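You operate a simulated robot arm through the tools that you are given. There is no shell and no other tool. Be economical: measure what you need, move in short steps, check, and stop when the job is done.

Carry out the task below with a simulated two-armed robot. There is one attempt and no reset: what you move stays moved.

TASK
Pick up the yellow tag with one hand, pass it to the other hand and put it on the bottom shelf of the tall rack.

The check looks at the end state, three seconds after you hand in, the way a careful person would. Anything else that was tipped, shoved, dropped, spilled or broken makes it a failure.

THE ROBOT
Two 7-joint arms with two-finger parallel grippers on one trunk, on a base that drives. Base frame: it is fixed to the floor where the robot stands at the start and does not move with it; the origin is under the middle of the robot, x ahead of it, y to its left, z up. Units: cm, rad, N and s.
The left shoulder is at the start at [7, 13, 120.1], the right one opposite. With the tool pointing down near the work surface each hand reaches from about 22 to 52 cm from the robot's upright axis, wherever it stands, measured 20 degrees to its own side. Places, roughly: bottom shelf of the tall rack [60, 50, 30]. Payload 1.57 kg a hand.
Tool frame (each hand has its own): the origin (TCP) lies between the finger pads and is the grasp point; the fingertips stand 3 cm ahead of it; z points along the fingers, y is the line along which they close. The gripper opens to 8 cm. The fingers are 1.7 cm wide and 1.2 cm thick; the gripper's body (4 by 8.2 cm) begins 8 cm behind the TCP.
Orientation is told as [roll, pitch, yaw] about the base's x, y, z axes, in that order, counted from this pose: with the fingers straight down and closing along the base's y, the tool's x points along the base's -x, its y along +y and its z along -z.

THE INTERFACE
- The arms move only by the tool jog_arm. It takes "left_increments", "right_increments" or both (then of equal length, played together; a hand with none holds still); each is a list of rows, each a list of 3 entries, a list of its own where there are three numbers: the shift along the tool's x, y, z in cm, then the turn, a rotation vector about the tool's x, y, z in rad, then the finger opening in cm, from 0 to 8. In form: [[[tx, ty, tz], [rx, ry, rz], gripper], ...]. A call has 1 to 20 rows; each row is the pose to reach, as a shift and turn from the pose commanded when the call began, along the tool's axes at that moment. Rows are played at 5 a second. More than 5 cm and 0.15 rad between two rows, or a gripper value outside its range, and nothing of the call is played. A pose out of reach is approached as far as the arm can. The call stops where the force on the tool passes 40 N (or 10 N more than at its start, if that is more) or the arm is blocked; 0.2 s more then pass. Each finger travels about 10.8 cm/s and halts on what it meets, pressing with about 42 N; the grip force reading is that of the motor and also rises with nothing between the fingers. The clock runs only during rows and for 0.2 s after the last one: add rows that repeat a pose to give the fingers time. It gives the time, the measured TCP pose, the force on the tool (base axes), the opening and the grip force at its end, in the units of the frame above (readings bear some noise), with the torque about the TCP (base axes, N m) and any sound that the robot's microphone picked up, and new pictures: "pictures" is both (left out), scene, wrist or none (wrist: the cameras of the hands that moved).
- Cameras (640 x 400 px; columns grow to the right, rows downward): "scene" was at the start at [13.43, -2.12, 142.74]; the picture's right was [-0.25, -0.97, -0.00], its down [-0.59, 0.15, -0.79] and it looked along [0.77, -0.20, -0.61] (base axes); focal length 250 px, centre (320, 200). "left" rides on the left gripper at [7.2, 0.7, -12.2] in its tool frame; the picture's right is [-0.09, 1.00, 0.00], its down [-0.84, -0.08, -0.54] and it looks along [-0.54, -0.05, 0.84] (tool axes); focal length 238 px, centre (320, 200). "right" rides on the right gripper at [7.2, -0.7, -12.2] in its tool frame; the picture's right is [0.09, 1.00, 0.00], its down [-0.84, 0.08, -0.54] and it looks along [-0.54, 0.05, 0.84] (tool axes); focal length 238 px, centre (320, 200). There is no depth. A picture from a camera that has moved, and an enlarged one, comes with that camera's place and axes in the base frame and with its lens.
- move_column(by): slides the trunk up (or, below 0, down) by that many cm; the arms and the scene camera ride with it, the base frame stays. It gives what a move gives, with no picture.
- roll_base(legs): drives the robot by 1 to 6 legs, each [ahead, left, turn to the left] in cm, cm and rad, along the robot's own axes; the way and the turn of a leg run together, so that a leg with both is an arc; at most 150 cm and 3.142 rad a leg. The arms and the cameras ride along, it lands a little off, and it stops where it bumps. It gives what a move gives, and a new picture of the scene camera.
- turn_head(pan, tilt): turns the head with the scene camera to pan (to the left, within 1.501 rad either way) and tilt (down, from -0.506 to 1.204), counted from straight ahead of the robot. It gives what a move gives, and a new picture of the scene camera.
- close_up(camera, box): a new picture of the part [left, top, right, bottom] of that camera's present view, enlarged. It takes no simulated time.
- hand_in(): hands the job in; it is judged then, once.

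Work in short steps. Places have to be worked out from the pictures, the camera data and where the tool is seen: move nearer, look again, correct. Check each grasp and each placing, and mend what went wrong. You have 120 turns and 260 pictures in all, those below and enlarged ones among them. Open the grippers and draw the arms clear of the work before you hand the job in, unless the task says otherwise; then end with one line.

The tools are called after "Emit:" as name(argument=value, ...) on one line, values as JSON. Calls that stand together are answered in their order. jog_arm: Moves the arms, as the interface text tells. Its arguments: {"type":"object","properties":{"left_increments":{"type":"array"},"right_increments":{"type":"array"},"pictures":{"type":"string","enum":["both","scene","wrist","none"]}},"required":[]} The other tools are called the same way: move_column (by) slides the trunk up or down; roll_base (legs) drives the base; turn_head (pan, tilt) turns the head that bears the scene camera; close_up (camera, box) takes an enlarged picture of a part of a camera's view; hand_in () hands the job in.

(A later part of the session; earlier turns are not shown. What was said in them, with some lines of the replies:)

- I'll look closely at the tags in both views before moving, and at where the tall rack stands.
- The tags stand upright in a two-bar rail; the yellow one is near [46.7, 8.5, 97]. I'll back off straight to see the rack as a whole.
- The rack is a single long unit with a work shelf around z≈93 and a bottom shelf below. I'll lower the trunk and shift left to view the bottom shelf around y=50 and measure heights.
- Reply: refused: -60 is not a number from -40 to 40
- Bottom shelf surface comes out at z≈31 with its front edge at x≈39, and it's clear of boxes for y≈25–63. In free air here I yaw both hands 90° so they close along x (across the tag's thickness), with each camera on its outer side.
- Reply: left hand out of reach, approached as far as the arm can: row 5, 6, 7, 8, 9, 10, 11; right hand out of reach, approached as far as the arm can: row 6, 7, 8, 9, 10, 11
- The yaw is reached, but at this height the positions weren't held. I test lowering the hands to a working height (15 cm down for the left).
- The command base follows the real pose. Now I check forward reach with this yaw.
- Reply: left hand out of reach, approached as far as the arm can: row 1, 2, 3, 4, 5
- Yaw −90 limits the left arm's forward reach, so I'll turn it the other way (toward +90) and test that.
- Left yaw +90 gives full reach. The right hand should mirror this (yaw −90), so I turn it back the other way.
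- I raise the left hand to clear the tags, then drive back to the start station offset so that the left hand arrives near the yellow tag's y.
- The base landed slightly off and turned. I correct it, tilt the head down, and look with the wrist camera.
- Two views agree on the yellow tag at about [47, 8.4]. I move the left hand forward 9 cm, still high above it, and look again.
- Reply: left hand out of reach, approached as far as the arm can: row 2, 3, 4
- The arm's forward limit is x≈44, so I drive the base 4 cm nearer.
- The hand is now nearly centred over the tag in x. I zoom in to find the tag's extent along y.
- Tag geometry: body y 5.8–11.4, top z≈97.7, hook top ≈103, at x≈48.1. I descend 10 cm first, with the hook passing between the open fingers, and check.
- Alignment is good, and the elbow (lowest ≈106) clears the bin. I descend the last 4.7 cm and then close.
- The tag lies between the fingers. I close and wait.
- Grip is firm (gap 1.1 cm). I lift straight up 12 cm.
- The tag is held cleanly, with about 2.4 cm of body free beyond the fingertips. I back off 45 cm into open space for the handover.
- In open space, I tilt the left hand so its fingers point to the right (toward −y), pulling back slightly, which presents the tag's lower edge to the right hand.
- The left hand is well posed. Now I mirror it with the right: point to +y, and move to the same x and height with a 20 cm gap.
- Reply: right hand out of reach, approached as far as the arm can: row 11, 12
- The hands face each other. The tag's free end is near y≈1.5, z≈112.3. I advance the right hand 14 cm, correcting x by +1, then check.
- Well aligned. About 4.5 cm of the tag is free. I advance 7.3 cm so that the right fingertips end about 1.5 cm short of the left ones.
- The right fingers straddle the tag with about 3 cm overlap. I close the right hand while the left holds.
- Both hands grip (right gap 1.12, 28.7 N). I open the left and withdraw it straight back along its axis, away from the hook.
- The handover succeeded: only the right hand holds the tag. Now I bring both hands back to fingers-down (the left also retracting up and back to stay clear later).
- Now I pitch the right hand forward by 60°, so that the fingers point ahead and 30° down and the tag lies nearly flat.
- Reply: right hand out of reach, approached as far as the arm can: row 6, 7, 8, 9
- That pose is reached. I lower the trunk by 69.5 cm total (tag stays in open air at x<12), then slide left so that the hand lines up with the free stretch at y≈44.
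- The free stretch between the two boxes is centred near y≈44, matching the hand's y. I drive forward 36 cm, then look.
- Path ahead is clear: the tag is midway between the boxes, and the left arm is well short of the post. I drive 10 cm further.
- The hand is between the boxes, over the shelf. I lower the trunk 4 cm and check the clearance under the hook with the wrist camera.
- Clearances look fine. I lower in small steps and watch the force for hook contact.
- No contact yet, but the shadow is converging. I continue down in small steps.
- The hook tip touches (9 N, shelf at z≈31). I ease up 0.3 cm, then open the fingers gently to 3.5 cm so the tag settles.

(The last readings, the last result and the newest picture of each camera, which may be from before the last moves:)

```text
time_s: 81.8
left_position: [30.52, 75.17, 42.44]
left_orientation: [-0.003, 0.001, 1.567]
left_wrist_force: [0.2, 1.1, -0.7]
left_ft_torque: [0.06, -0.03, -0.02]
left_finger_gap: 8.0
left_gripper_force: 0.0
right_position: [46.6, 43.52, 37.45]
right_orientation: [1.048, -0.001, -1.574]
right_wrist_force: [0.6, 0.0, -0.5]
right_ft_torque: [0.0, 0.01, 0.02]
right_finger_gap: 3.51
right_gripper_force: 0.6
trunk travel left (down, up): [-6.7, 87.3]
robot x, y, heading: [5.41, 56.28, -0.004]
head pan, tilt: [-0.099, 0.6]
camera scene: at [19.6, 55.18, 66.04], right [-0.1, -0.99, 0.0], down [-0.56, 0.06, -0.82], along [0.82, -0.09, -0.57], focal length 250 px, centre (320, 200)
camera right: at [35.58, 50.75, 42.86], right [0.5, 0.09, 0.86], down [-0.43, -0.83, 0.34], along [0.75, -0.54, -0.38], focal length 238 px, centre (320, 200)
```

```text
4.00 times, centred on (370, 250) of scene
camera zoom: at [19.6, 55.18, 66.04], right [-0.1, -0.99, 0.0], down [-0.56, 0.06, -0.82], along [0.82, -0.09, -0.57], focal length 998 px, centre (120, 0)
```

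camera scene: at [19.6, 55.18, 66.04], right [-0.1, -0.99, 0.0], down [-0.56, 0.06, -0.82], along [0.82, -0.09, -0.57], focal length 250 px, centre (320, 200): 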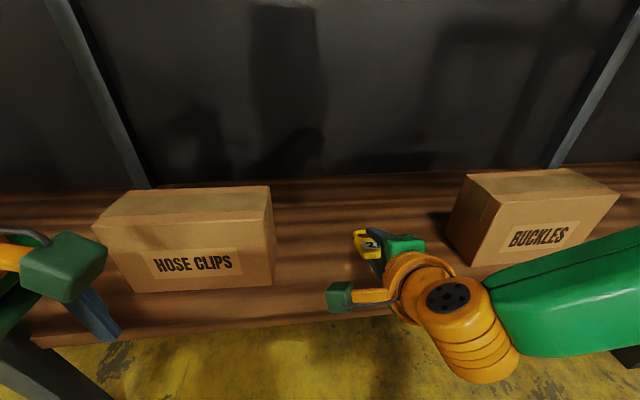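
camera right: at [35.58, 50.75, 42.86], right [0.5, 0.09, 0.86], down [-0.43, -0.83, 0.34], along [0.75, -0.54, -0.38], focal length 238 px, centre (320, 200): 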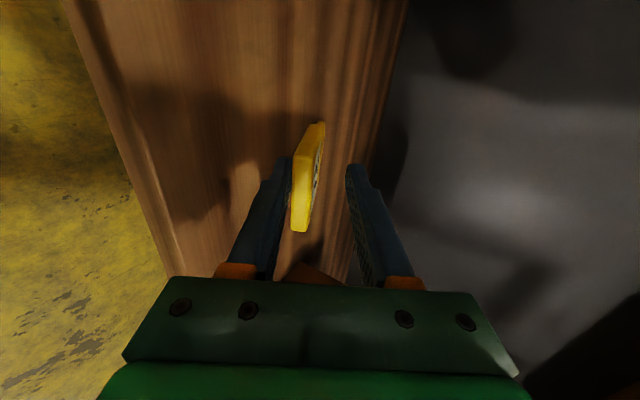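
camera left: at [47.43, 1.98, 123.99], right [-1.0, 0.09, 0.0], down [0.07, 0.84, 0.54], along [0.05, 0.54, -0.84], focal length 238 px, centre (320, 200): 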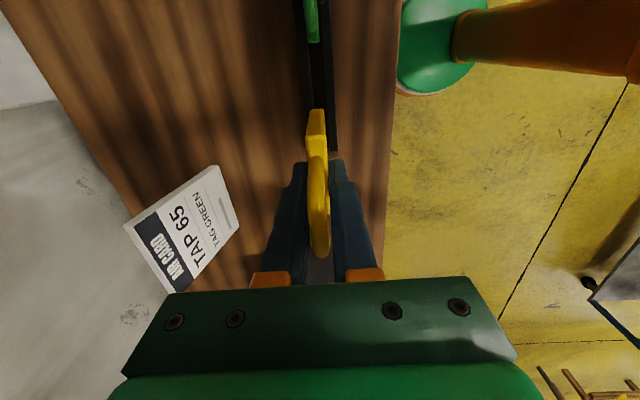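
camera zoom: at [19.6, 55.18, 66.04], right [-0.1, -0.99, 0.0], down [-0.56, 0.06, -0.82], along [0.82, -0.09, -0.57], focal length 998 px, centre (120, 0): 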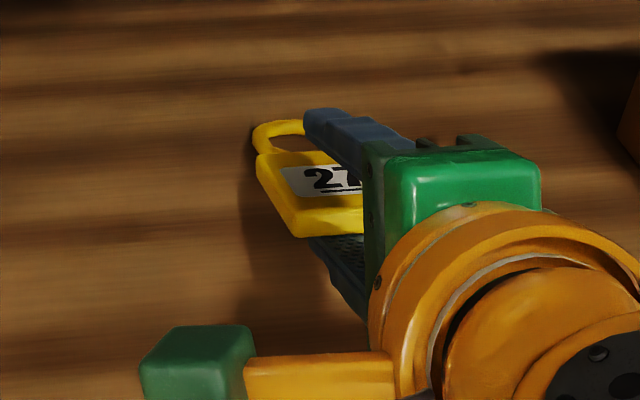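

The tag is released, resting on the lower finger and the shelf. I draw the hand straight back horizontally so it slides off.

Emit:
jog_arm(right_increments=[[[0, -0.5, -0.87], [0, 0, 0], 3.5], [[0, -1, -1.73], [0, 0, 0], 3.5], [[0, -1.5, -2.6], [0, 0, 0], 3.5], [[0, -2, -3.46], [0, 0, 0], 3.5], [[0, -2.5, -4.33], [0, 0, 0], 3.5], [[0, -3, -5.2], [0, 0, 0], 3.5], [[0, -3, -5.2], [0, 0, 0], 3.5]])

Emit:
close_up(camera="scene", box=[300, 200, 440, 300])

```text
time_s: 83.4
left_position: [30.37, 75.1, 42.59]
left_orientation: [-0.002, 0.002, 1.568]
left_wrist_force: [0.3, -0.2, 0.2]
left_ft_torque: [-0.02, -0.01, -0.02]
left_finger_gap: 7.99
left_gripper_force: 0.1
right_position: [44.85, 45.69, 39.44]
right_orientation: [1.048, 0.0, -1.576]
right_wrist_force: [0.5, 0.9, -1.0]
right_ft_torque: [-0.03, 0.01, 0.0]
right_finger_gap: 3.54
right_gripper_force: 0.4
right hand out of reach, approached as far as the arm can: row 1, 2, 3, 4, 5, 6, 7
trunk travel left (down, up): [-6.7, 87.3]
robot x, y, heading: [5.52, 55.96, -0.006]
head pan, tilt: [-0.099, 0.6]
camera scene: at [19.6, 55.18, 66.04], right [-0.1, -0.99, 0.0], down [-0.56, 0.06, -0.82], along [0.82, -0.09, -0.57], focal length 250 px, centre (320, 200)
camera right: at [33.82, 52.87, 44.8], right [0.5, 0.09, 0.86], down [-0.43, -0.83, 0.34], along [0.75, -0.54, -0.38], focal length 238 px, centre (320, 200)
```

scene: 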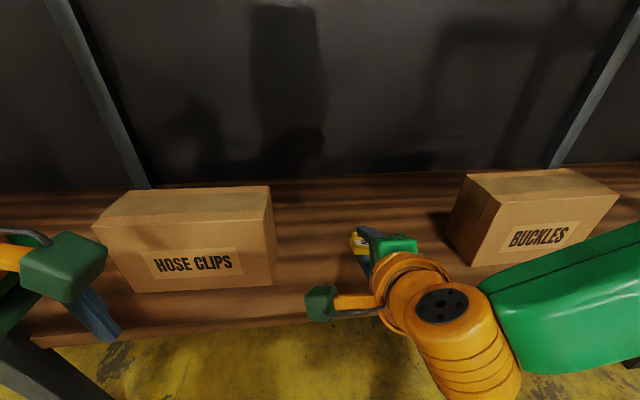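
right: 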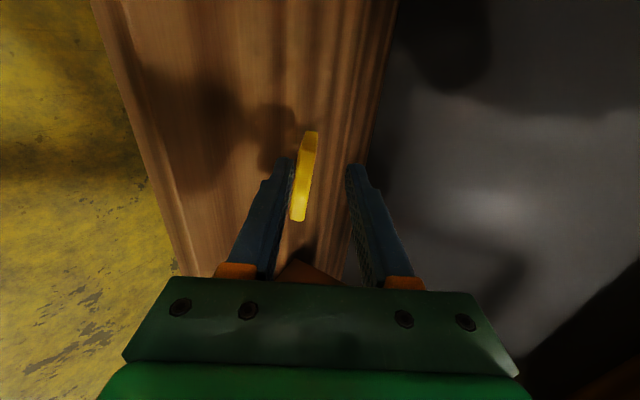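

```text
4.00 times, centred on (370, 250) of scene
camera zoom: at [19.6, 55.18, 66.04], right [-0.1, -0.99, 0.0], down [-0.56, 0.06, -0.82], along [0.82, -0.09, -0.57], focal length 998 px, centre (120, 0)
```

zoom: 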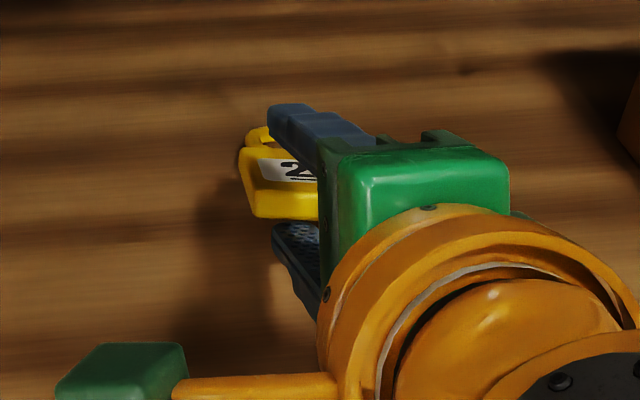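

The arm can't retract in that orientation and rose about 2 cm, so I'll use the trunk and base: lower 1.8 cm, then drive straight back.

Emit:
move_column(by=-1.8)

Emit:
roll_base(legs=[[-5, 0, 0]])

Emit:
close_up(camera="scene", box=[280, 180, 440, 300])

```text
time_s: 84.0
left_position: [30.35, 75.23, 40.68]
left_orientation: [-0.003, 0.002, 1.569]
left_wrist_force: [-0.4, 0.0, 0.1]
left_ft_torque: [0.0, -0.01, 0.0]
left_finger_gap: 8.01
left_gripper_force: 0.0
right_position: [44.9, 45.57, 37.45]
right_orientation: [1.046, 0.0, -1.575]
right_wrist_force: [-0.1, 0.1, 0.1]
right_ft_torque: [0.0, 0.02, 0.0]
right_finger_gap: 3.54
right_gripper_force: 0.0
trunk travel left (down, up): [-4.9, 89.1]
robot x, y, heading: [5.92, 55.98, -0.004]
head pan, tilt: [-0.099, 0.6]
```

```text
time_s: 84.9
left_position: [25.34, 75.15, 40.61]
left_orientation: [-0.004, 0.002, 1.568]
left_wrist_force: [0.1, -1.3, 0.8]
left_ft_torque: [0.01, -0.02, 0.0]
left_finger_gap: 8.02
left_gripper_force: 0.0
right_position: [39.81, 45.6, 37.53]
right_orientation: [1.049, 0.0, -1.575]
right_wrist_force: [0.0, 0.3, -0.1]
right_ft_torque: [-0.02, 0.0, 0.02]
right_finger_gap: 3.51
right_gripper_force: 0.1
trunk travel left (down, up): [-4.9, 89.1]
robot x, y, heading: [0.68, 55.92, 0.002]
head pan, tilt: [-0.099, 0.6]
camera scene: at [14.62, 55.2, 64.24], right [-0.1, -0.99, 0.0], down [-0.56, 0.06, -0.82], along [0.82, -0.09, -0.57], focal length 250 px, centre (320, 200)
```

scene: 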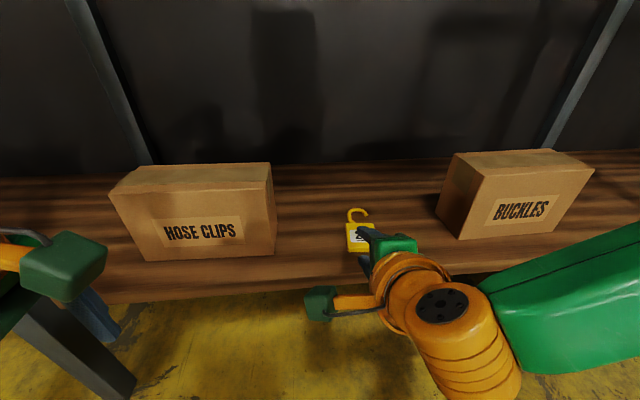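

```text
3.33 times, centred on (360, 240) of scene
camera zoom: at [14.62, 55.2, 64.24], right [-0.1, -0.99, 0.0], down [-0.56, 0.06, -0.82], along [0.82, -0.09, -0.57], focal length 832 px, centre (187, 67)
```

zoom: 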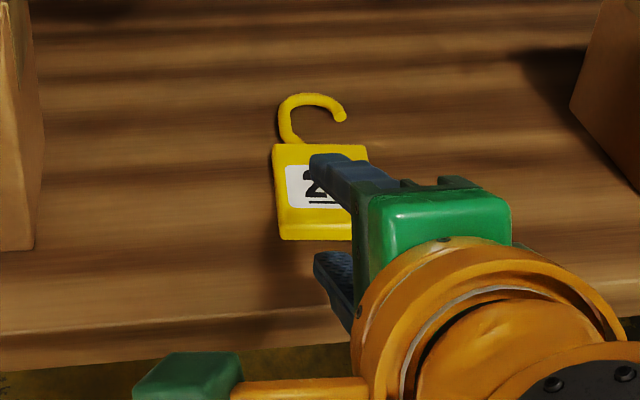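

The tag is sliding off and still well inside the shelf. I continue straight back.

Emit:
roll_base(legs=[[-6, 0, 0]])

Emit:
close_up(camera="scene", box=[280, 160, 440, 280])

```text
time_s: 85.9
left_position: [19.3, 75.19, 40.61]
left_orientation: [-0.003, 0.002, 1.568]
left_wrist_force: [0.4, -0.1, 0.2]
left_ft_torque: [-0.02, 0.01, 0.0]
left_finger_gap: 8.01
left_gripper_force: 0.0
right_position: [33.71, 45.45, 37.5]
right_orientation: [1.047, -0.001, -1.576]
right_wrist_force: [-0.9, 0.6, -0.8]
right_ft_torque: [0.02, -0.01, 0.0]
right_finger_gap: 3.5
right_gripper_force: 0.1
trunk travel left (down, up): [-4.9, 89.1]
robot x, y, heading: [-5.44, 55.85, -0.004]
head pan, tilt: [-0.099, 0.6]
camera scene: at [8.48, 55.21, 64.24], right [-0.1, -0.99, 0.0], down [-0.56, 0.06, -0.82], along [0.82, -0.09, -0.57], focal length 250 px, centre (320, 200)
```

scene: 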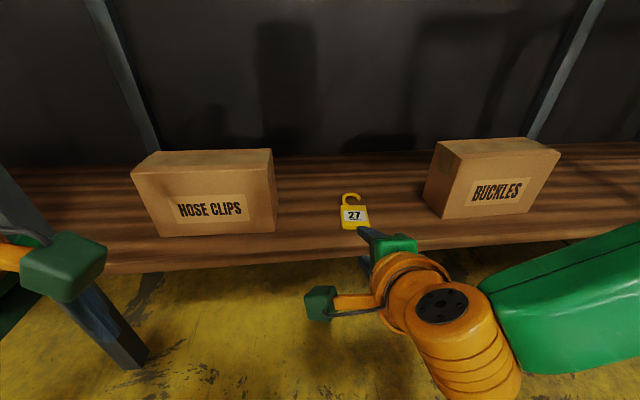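

```text
3.33 times, centred on (360, 220) of scene
camera zoom: at [8.48, 55.21, 64.24], right [-0.1, -0.99, 0.0], down [-0.56, 0.06, -0.82], along [0.82, -0.09, -0.57], focal length 832 px, centre (187, 133)
```

zoom: 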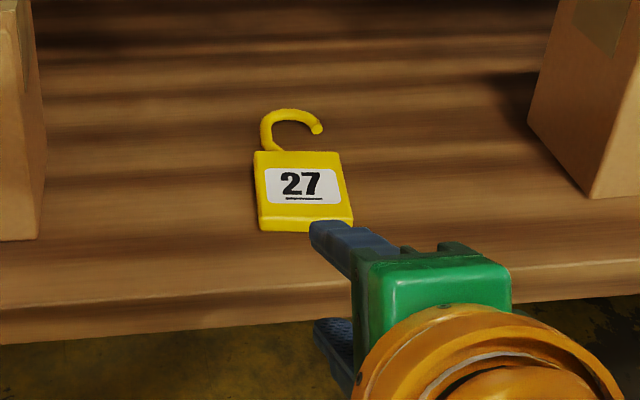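

The tag lies flat on the bottom shelf. I back well away, open the right gripper, and check the whole rack.

Emit:
roll_base(legs=[[-45, 0, 0]])

Emit:
jog_arm(right_increments=[[[0, 0, 0], [0, 0, 0], 6], [[0, 0, 0], [0, 0, 0], 8], [[0, 0, 0], [0, 0, 0], 8]], pictures="none")

Emit:
turn_head(pan=-0.15, tilt=0.1)

```text
time_s: 88.7
left_position: [-25.93, 75.38, 40.63]
left_orientation: [-0.004, 0.0, 1.557]
left_wrist_force: [-0.4, -0.5, 0.6]
left_ft_torque: [0.02, 0.0, 0.01]
left_finger_gap: 8.0
left_gripper_force: 0.0
right_position: [-11.87, 45.66, 37.54]
right_orientation: [1.049, 0.002, -1.583]
right_wrist_force: [0.1, 0.5, 0.7]
right_ft_torque: [0.02, 0.0, 0.01]
right_finger_gap: 3.52
right_gripper_force: 0.2
trunk travel left (down, up): [-4.9, 89.1]
robot x, y, heading: [-50.45, 56.42, -0.015]
head pan, tilt: [-0.099, 0.6]
camera scene: at [-36.95, 55.5, 64.24], right [-0.11, -0.99, 0.0], down [-0.56, 0.06, -0.82], along [0.82, -0.09, -0.57], focal length 250 px, centre (320, 200)
```

scene: 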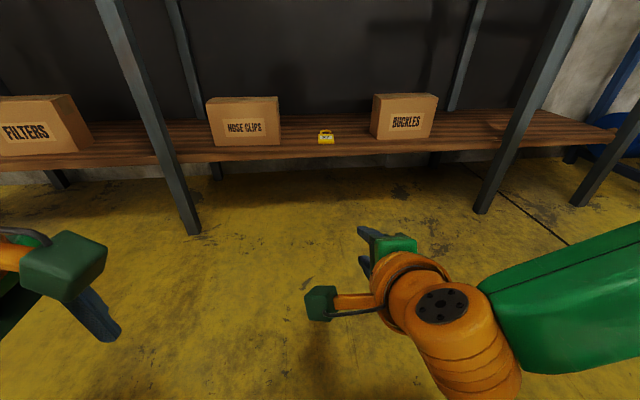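

```text
time_s: 89.5
left_position: [-25.95, 75.24, 40.79]
left_orientation: [-0.004, 0.001, 1.559]
left_wrist_force: [0.5, -0.2, 0.2]
left_ft_torque: [0.01, 0.01, -0.02]
left_finger_gap: 7.99
left_gripper_force: 0.1
right_position: [-11.87, 45.79, 37.55]
right_orientation: [1.048, 0.001, -1.582]
right_wrist_force: [-0.4, 1.0, -1.1]
right_ft_torque: [-0.03, 0.01, -0.02]
right_finger_gap: 8.01
right_gripper_force: 0.0
trunk travel left (down, up): [-4.9, 89.1]
robot x, y, heading: [-50.71, 56.51, -0.014]
head pan, tilt: [-0.099, 0.6]
```

```text
time_s: 90.4
left_position: [-25.99, 75.4, 40.69]
left_orientation: [-0.004, 0.001, 1.557]
left_wrist_force: [0.4, -0.5, 0.7]
left_ft_torque: [-0.01, 0.04, 0.0]
left_finger_gap: 8.02
left_gripper_force: 0.0
right_position: [-11.79, 45.68, 37.52]
right_orientation: [1.049, -0.001, -1.585]
right_wrist_force: [0.1, 0.0, -0.2]
right_ft_torque: [0.0, 0.02, -0.01]
right_finger_gap: 8.01
right_gripper_force: 0.0
trunk travel left (down, up): [-4.9, 89.1]
robot x, y, heading: [-50.68, 56.81, -0.009]
head pan, tilt: [-0.15, 0.099]
camera scene: at [-36.65, 55.0, 68.85], right [-0.16, -0.99, 0.0], down [-0.1, 0.02, -0.99], along [0.98, -0.16, -0.1], focal length 250 px, centre (320, 200)
```

scene: 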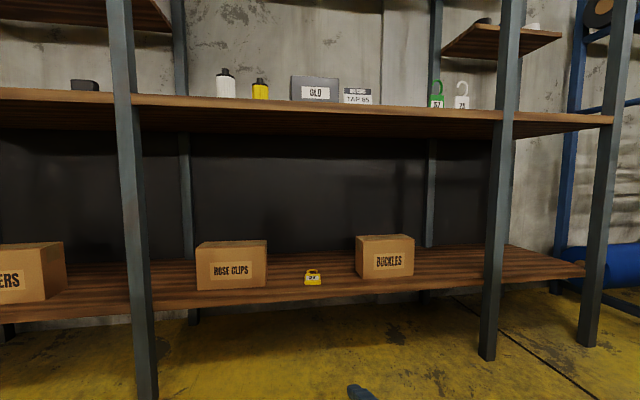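

Everything else stands where it was, the tag lies on the bottom shelf, and both hands are open and clear, so I hand in.

Emit:
hand_in()

```text
The job is handed in.
```

The left hand picked up the yellow tag and passed it to the right, which laid it flat on the bottom shelf of the tall rack between the "HOSE CLIPS" and "BUCKLES" boxes; nothing else looked disturbed in the last picture, and the job is handed in.
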